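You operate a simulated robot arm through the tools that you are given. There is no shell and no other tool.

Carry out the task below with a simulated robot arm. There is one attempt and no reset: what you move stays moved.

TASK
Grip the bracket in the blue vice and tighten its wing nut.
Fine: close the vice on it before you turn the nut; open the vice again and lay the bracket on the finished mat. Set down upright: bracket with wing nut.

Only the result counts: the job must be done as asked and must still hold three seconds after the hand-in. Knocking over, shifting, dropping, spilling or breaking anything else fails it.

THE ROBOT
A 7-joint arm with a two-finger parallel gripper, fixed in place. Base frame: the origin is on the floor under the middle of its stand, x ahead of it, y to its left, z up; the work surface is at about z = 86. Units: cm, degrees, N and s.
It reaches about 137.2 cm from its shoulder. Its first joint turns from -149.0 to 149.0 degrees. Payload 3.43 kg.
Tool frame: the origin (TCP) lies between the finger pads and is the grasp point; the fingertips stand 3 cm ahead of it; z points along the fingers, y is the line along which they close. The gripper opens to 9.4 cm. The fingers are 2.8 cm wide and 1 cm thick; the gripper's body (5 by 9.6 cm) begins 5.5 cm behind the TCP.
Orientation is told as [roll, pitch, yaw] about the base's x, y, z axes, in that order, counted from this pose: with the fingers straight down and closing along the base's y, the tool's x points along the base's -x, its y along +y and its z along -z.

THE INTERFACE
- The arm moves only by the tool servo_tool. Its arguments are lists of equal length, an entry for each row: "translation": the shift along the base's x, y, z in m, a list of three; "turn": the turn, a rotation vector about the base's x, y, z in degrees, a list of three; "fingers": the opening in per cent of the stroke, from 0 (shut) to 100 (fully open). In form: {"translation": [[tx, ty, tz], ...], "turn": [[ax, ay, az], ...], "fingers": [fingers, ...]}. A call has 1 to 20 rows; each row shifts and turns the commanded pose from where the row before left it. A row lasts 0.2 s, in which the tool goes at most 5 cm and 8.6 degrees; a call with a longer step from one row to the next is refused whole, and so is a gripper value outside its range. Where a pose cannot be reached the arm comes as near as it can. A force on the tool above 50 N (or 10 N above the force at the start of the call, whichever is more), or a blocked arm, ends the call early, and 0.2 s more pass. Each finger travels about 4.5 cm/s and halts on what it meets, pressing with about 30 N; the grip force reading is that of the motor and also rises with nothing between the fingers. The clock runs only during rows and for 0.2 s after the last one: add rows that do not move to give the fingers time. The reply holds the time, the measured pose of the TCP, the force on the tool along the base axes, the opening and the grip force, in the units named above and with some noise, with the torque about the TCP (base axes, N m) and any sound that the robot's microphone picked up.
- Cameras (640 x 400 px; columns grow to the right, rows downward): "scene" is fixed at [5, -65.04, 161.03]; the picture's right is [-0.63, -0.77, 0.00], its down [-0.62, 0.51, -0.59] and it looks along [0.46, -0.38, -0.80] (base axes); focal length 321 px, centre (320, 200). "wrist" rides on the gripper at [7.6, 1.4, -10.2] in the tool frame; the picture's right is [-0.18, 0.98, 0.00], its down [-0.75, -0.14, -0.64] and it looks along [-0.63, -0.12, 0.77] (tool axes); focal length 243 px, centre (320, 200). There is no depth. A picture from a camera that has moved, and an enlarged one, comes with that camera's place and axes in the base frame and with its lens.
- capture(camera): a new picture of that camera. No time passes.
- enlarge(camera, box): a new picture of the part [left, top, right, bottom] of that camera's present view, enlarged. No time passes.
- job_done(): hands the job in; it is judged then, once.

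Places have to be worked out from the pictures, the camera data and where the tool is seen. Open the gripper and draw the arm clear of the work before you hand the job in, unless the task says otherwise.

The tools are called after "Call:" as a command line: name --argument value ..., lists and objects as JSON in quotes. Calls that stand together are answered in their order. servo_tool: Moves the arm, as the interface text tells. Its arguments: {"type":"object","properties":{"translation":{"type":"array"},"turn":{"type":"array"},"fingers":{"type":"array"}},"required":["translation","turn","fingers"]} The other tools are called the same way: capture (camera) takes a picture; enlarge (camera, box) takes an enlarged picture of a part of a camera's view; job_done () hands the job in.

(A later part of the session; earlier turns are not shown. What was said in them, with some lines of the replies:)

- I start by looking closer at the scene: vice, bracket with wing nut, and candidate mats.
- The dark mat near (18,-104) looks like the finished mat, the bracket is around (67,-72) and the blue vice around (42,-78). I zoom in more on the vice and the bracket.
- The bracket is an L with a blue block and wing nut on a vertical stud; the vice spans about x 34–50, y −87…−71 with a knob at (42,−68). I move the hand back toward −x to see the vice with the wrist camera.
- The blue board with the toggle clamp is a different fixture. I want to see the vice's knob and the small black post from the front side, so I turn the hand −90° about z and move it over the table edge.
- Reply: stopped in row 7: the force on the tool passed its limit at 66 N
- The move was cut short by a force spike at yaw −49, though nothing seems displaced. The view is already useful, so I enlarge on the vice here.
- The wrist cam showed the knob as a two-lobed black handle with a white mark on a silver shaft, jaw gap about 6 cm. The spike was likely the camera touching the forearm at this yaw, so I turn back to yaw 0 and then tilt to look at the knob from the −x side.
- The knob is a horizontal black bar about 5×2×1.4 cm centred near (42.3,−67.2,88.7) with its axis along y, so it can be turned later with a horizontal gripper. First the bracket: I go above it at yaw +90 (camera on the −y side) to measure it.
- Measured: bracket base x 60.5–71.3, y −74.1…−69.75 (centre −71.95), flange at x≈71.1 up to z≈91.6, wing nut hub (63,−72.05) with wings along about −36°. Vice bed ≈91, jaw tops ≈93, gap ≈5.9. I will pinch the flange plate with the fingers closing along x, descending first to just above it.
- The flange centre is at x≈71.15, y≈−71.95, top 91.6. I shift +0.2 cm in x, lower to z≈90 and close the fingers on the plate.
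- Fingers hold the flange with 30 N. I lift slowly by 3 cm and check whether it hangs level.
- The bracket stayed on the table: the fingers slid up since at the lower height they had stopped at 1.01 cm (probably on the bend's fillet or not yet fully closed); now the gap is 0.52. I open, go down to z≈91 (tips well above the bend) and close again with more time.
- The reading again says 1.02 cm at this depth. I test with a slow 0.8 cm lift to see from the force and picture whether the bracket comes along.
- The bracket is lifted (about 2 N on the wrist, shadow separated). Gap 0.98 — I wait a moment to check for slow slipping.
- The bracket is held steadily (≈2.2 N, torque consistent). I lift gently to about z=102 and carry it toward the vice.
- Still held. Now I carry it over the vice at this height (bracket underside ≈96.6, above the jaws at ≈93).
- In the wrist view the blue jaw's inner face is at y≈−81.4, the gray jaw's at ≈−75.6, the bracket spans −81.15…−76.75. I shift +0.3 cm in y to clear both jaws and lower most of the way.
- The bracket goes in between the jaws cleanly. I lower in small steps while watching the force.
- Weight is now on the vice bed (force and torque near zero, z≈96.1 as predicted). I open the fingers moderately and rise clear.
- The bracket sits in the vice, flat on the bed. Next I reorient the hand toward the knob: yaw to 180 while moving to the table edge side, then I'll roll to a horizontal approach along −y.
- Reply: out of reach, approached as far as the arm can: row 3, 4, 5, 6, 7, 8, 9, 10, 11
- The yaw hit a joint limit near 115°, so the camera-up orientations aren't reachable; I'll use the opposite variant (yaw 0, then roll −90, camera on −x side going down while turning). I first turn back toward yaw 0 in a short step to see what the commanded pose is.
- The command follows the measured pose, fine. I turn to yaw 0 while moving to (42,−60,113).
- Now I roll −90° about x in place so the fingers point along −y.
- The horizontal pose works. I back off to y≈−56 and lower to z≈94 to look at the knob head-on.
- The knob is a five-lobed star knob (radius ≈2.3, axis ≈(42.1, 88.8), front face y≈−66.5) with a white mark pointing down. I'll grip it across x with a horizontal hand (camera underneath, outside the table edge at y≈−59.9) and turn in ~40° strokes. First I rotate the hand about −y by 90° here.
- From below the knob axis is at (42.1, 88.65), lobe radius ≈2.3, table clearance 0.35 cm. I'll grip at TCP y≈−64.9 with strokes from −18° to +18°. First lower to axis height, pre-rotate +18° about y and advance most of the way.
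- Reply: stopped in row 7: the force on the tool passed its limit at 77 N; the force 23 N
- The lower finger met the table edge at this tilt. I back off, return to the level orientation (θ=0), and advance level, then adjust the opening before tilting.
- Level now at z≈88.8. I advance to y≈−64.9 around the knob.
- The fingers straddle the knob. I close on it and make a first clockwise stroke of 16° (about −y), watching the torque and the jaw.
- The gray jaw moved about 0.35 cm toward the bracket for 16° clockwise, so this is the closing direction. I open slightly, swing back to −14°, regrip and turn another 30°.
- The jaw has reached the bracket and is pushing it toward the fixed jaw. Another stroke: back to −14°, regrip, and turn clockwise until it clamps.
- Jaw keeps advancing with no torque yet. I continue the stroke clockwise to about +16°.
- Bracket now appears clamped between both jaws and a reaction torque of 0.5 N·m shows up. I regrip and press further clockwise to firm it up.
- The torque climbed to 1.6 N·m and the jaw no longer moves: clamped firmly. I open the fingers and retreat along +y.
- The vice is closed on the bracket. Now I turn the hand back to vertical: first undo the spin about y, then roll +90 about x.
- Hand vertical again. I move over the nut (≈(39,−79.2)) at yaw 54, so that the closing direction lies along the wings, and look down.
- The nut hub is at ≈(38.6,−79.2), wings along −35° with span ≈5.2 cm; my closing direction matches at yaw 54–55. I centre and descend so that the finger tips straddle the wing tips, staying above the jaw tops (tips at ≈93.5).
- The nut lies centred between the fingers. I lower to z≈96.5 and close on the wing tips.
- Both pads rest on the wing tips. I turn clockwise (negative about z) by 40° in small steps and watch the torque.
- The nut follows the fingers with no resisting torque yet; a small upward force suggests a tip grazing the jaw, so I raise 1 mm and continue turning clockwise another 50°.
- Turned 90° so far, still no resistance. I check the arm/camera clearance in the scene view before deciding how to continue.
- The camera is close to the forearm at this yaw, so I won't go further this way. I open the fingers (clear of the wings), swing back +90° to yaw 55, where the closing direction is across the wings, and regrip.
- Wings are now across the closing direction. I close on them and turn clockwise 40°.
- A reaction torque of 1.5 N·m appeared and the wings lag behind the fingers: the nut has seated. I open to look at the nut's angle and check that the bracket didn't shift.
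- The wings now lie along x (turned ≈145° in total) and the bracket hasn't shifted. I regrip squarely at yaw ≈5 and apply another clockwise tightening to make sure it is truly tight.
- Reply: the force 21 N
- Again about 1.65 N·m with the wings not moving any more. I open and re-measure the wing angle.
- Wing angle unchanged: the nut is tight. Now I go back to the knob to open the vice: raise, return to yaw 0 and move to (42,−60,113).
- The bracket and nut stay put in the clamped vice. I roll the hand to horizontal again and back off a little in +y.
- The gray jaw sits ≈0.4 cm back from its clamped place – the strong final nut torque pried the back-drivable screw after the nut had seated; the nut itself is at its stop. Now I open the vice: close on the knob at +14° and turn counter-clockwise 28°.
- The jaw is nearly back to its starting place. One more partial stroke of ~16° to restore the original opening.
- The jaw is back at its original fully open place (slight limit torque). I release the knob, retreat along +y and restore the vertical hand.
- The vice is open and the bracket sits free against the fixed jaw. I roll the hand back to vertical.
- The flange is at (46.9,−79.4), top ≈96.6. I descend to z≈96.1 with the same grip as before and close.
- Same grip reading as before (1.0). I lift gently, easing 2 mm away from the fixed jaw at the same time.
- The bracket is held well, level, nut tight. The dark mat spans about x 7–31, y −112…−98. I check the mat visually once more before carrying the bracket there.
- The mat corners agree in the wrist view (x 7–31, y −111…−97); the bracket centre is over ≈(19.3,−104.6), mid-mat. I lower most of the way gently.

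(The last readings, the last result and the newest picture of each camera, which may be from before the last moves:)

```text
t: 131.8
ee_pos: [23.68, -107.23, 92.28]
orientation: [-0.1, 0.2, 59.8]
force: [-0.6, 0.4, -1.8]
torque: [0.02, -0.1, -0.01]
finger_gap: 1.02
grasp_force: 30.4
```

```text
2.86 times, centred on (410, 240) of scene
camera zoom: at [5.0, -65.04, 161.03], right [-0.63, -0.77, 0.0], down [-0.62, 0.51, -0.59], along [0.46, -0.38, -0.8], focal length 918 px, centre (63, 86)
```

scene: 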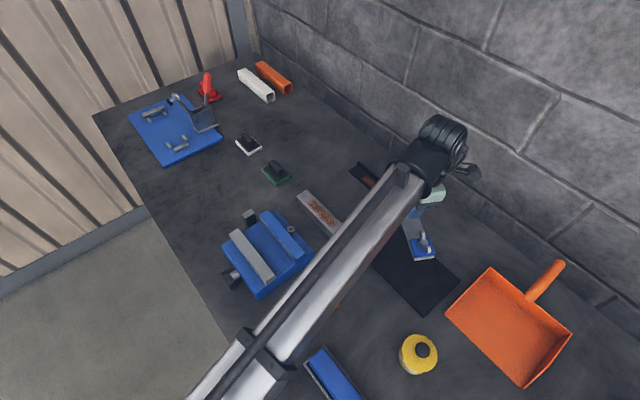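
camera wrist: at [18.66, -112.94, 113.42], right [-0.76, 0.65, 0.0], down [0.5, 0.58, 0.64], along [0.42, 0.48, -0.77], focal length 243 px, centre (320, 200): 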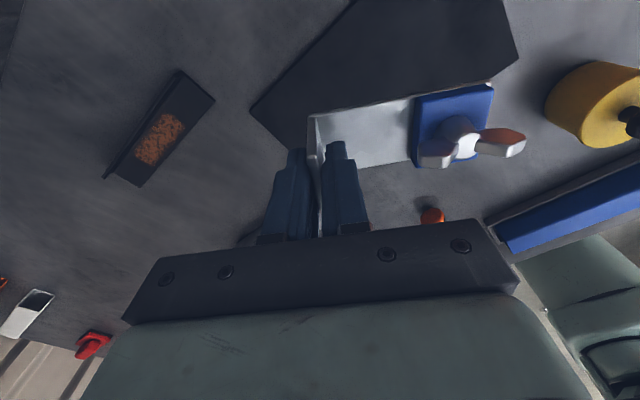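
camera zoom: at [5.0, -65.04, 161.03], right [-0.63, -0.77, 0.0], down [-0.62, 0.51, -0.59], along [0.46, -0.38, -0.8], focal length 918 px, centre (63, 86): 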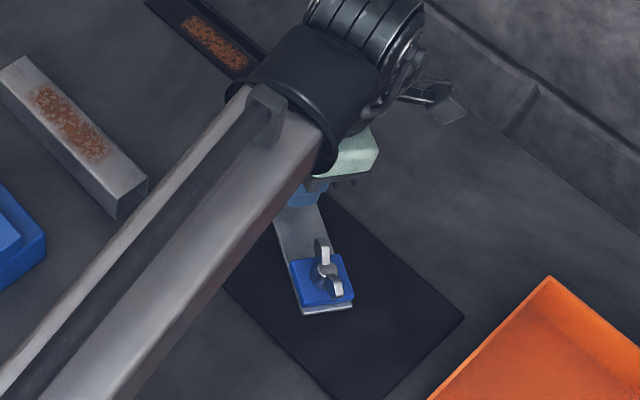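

Well positioned above the mat (≈0.9 cm to go). I lower in 2 mm steps and watch the force for touchdown.

Call:
servo_tool --translation '[[0, 0, -0.002], [0, 0, -0.002], [0, 0, -0.002], [0, 0, 0]]' --turn '[[0, 0, 0], [0, 0, 0], [0, 0, 0], [0, 0, 0]]' --fingers '[0, 0, 0, 0]'

Call:
servo_tool --translation '[[0, 0, -0.001], [0, 0, -0.001], [0, 0, 0]]' --turn '[[0, 0, 0], [0, 0, 0], [0, 0, 0]]' --fingers '[0, 0, 0]'

```text
t: 132.8
ee_pos: [23.71, -107.28, 91.93]
orientation: [-0.1, 0.2, 59.8]
force: [3.4, -2.0, 10.7]
torque: [0.15, -0.07, 0.0]
finger_gap: 1.03
grasp_force: 30.2
```

```text
t: 133.6
ee_pos: [23.75, -107.13, 91.73]
orientation: [-0.2, 0.2, 59.7]
force: [6.3, -7.4, 23.0]
torque: [-0.02, 0.02, -0.02]
finger_gap: 1.03
grasp_force: 30.0
```

It touched at z≈91.9 and is now pressing with 23 N, so I ease up 2.5 mm until the force vanishes, before releasing.

Call:
servo_tool --translation '[[0, 0, 0.0015], [0, 0, 0.001], [0, 0, 0]]' --turn '[[0, 0, 0], [0, 0, 0], [0, 0, 0]]' --fingers '[0, 0, 0]'

```text
t: 134.4
ee_pos: [23.7, -107.2, 91.64]
orientation: [0.0, 0.1, 59.8]
force: [3.2, -4.5, 4.7]
torque: [-0.11, 0.11, 0.11]
finger_gap: 1.02
grasp_force: 30.1
```

Force is down to about 5 N; I open the fingers slowly and rise straight up.

Call:
servo_tool --translation '[[0, 0, 0], [0, 0, 0], [0, 0, 0], [0, 0, 0], [0, 0, 0.01], [0, 0, 0.02], [0, 0, 0.03], [0, 0, 0.04], [0, 0, 0.04], [0, 0, 0]]' --turn '[[0, 0, 0], [0, 0, 0], [0, 0, 0], [0, 0, 0], [0, 0, 0], [0, 0, 0], [0, 0, 0], [0, 0, 0], [0, 0, 0], [0, 0, 0]]' --fingers '[15, 25, 35, 40, 40, 40, 40, 40, 40, 40]'

Call:
capture --camera "wrist"

Call:
enlarge --camera "scene" --box '[340, 170, 480, 310]'

```text
t: 136.6
ee_pos: [23.78, -107.31, 105.86]
orientation: [0.0, 0.2, 59.8]
force: [-0.6, 0.0, -0.6]
torque: [0.03, 0.03, -0.04]
finger_gap: 3.77
grasp_force: 0.1
```

```text
taken
camera wrist: at [18.62, -112.9, 116.18], right [-0.76, 0.65, 0.0], down [0.5, 0.58, 0.64], along [0.42, 0.48, -0.77], focal length 243 px, centre (320, 200)
```

wrist: 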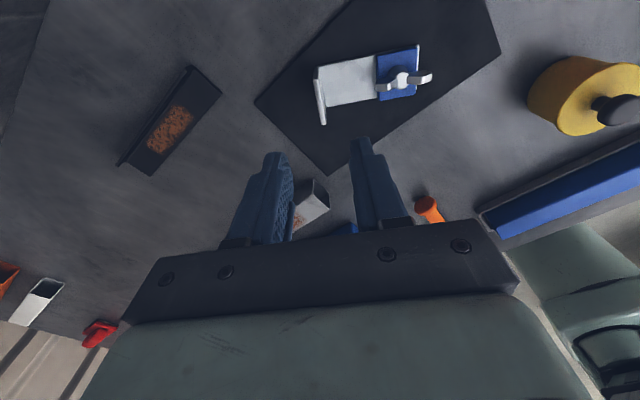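

```text
2.86 times, centred on (410, 240) of scene
camera zoom: at [5.0, -65.04, 161.03], right [-0.63, -0.77, 0.0], down [-0.62, 0.51, -0.59], along [0.46, -0.38, -0.8], focal length 918 px, centre (63, 86)
```

zoom: 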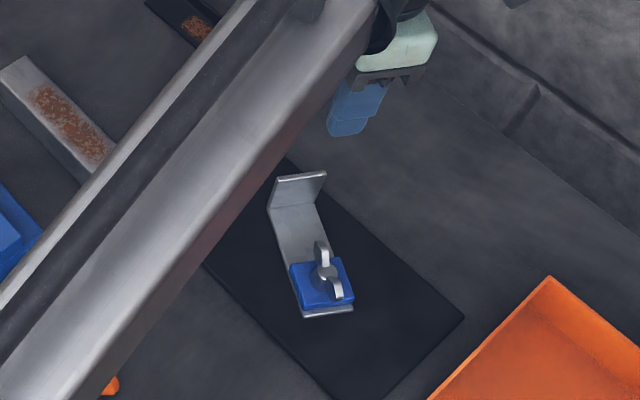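

The bracket stands upright on the mat with the wing nut tightened. I open the gripper fully, rise further and draw the arm back clear of the work.

Call:
servo_tool --translation '[[0, 0, 0.04], [0, 0, 0.04], [0, 0, 0.04], [0.02, 0.02, 0.03], [0.03, 0.03, 0], [0.03, 0.03, 0], [0.03, 0.03, 0], [0.03, 0.03, 0], [0.03, 0.03, 0], [0.03, 0.03, 0], [0.03, 0.03, 0], [0.03, 0.02, 0], [0.03, 0, 0], [0.03, 0, 0], [0, 0, 0], [0, 0, 0]]' --turn '[[0, 0, 0], [0, 0, 0], [0, 0, 0], [0, 0, -5], [0, 0, -5], [0, 0, -5], [0, 0, -5], [0, 0, -5], [0, 0, -5], [0, 0, -5], [0, 0, -5], [0, 0, -5], [0, 0, -5], [0, 0, 0], [0, 0, 0], [0, 0, 0]]' --fingers '[40, 60, 80, 100, 100, 100, 100, 100, 100, 100, 100, 100, 100, 100, 100, 100]'

Call:
capture --camera "scene"

Call:
enlarge --camera "scene" --box '[340, 200, 480, 330]'

```text
t: 140.0
ee_pos: [55.66, -82.29, 120.86]
orientation: [0.0, 0.2, 9.8]
force: [0.5, -0.2, 0.0]
torque: [-0.01, -0.03, 0.01]
finger_gap: 9.4
grasp_force: 0.0
```

```text
taken
```

scene: 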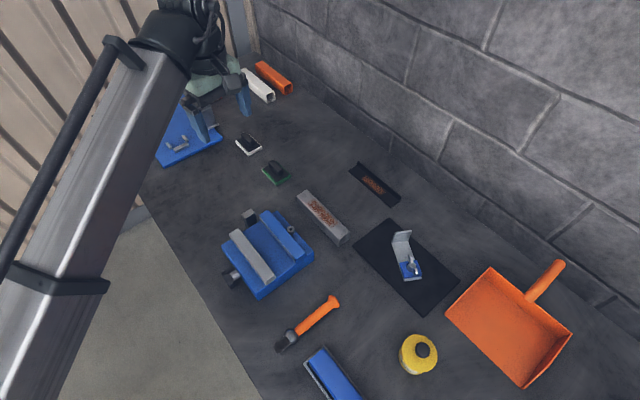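

```text
3.08 times, centred on (410, 265) of scene
camera zoom: at [5.0, -65.04, 161.03], right [-0.63, -0.77, 0.0], down [-0.62, 0.51, -0.59], along [0.46, -0.38, -0.8], focal length 988 px, centre (43, 0)
```

zoom: 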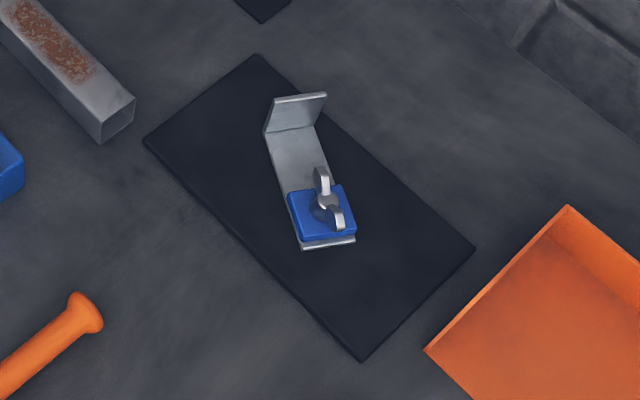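

The bracket stands upright in the middle of the mat with the nut tightened. The vice is open, the other objects are where they were, and the arm is clear with the gripper open, so I hand the job in.

Call:
job_done

```text
The job is handed in.
```

I finished the job and handed it in. I don't have the judge's verdict, only that the hand-in went through.

- **Vice:** I closed it on the bracket before touching the nut. The knob torque reached about 1.6 N·m and the jaw stopped moving.
- **Wing nut:** I turned it clockwise about 145° until it stopped. A second push of about 1.65 N·m did not move it further.
- **Jaw slip:** The jaw slipped back about 0.4 cm around the time of the final hard turns. I believe the nut was already at its stop by then, but the second push was made with the vice slightly loose. I did not clamp and tighten again.
- **Set-down:** I opened the vice back to its original gap and set the bracket upright, fully on the dark mat I took to be the finished mat.
- **Contacts along the way:** The hand stopped on force limits twice. The first was probably the wrist camera touching the forearm, the second a finger meeting the table edge. The final pictures show nothing else moved.

The gripper is open and the arm is clear of the work.
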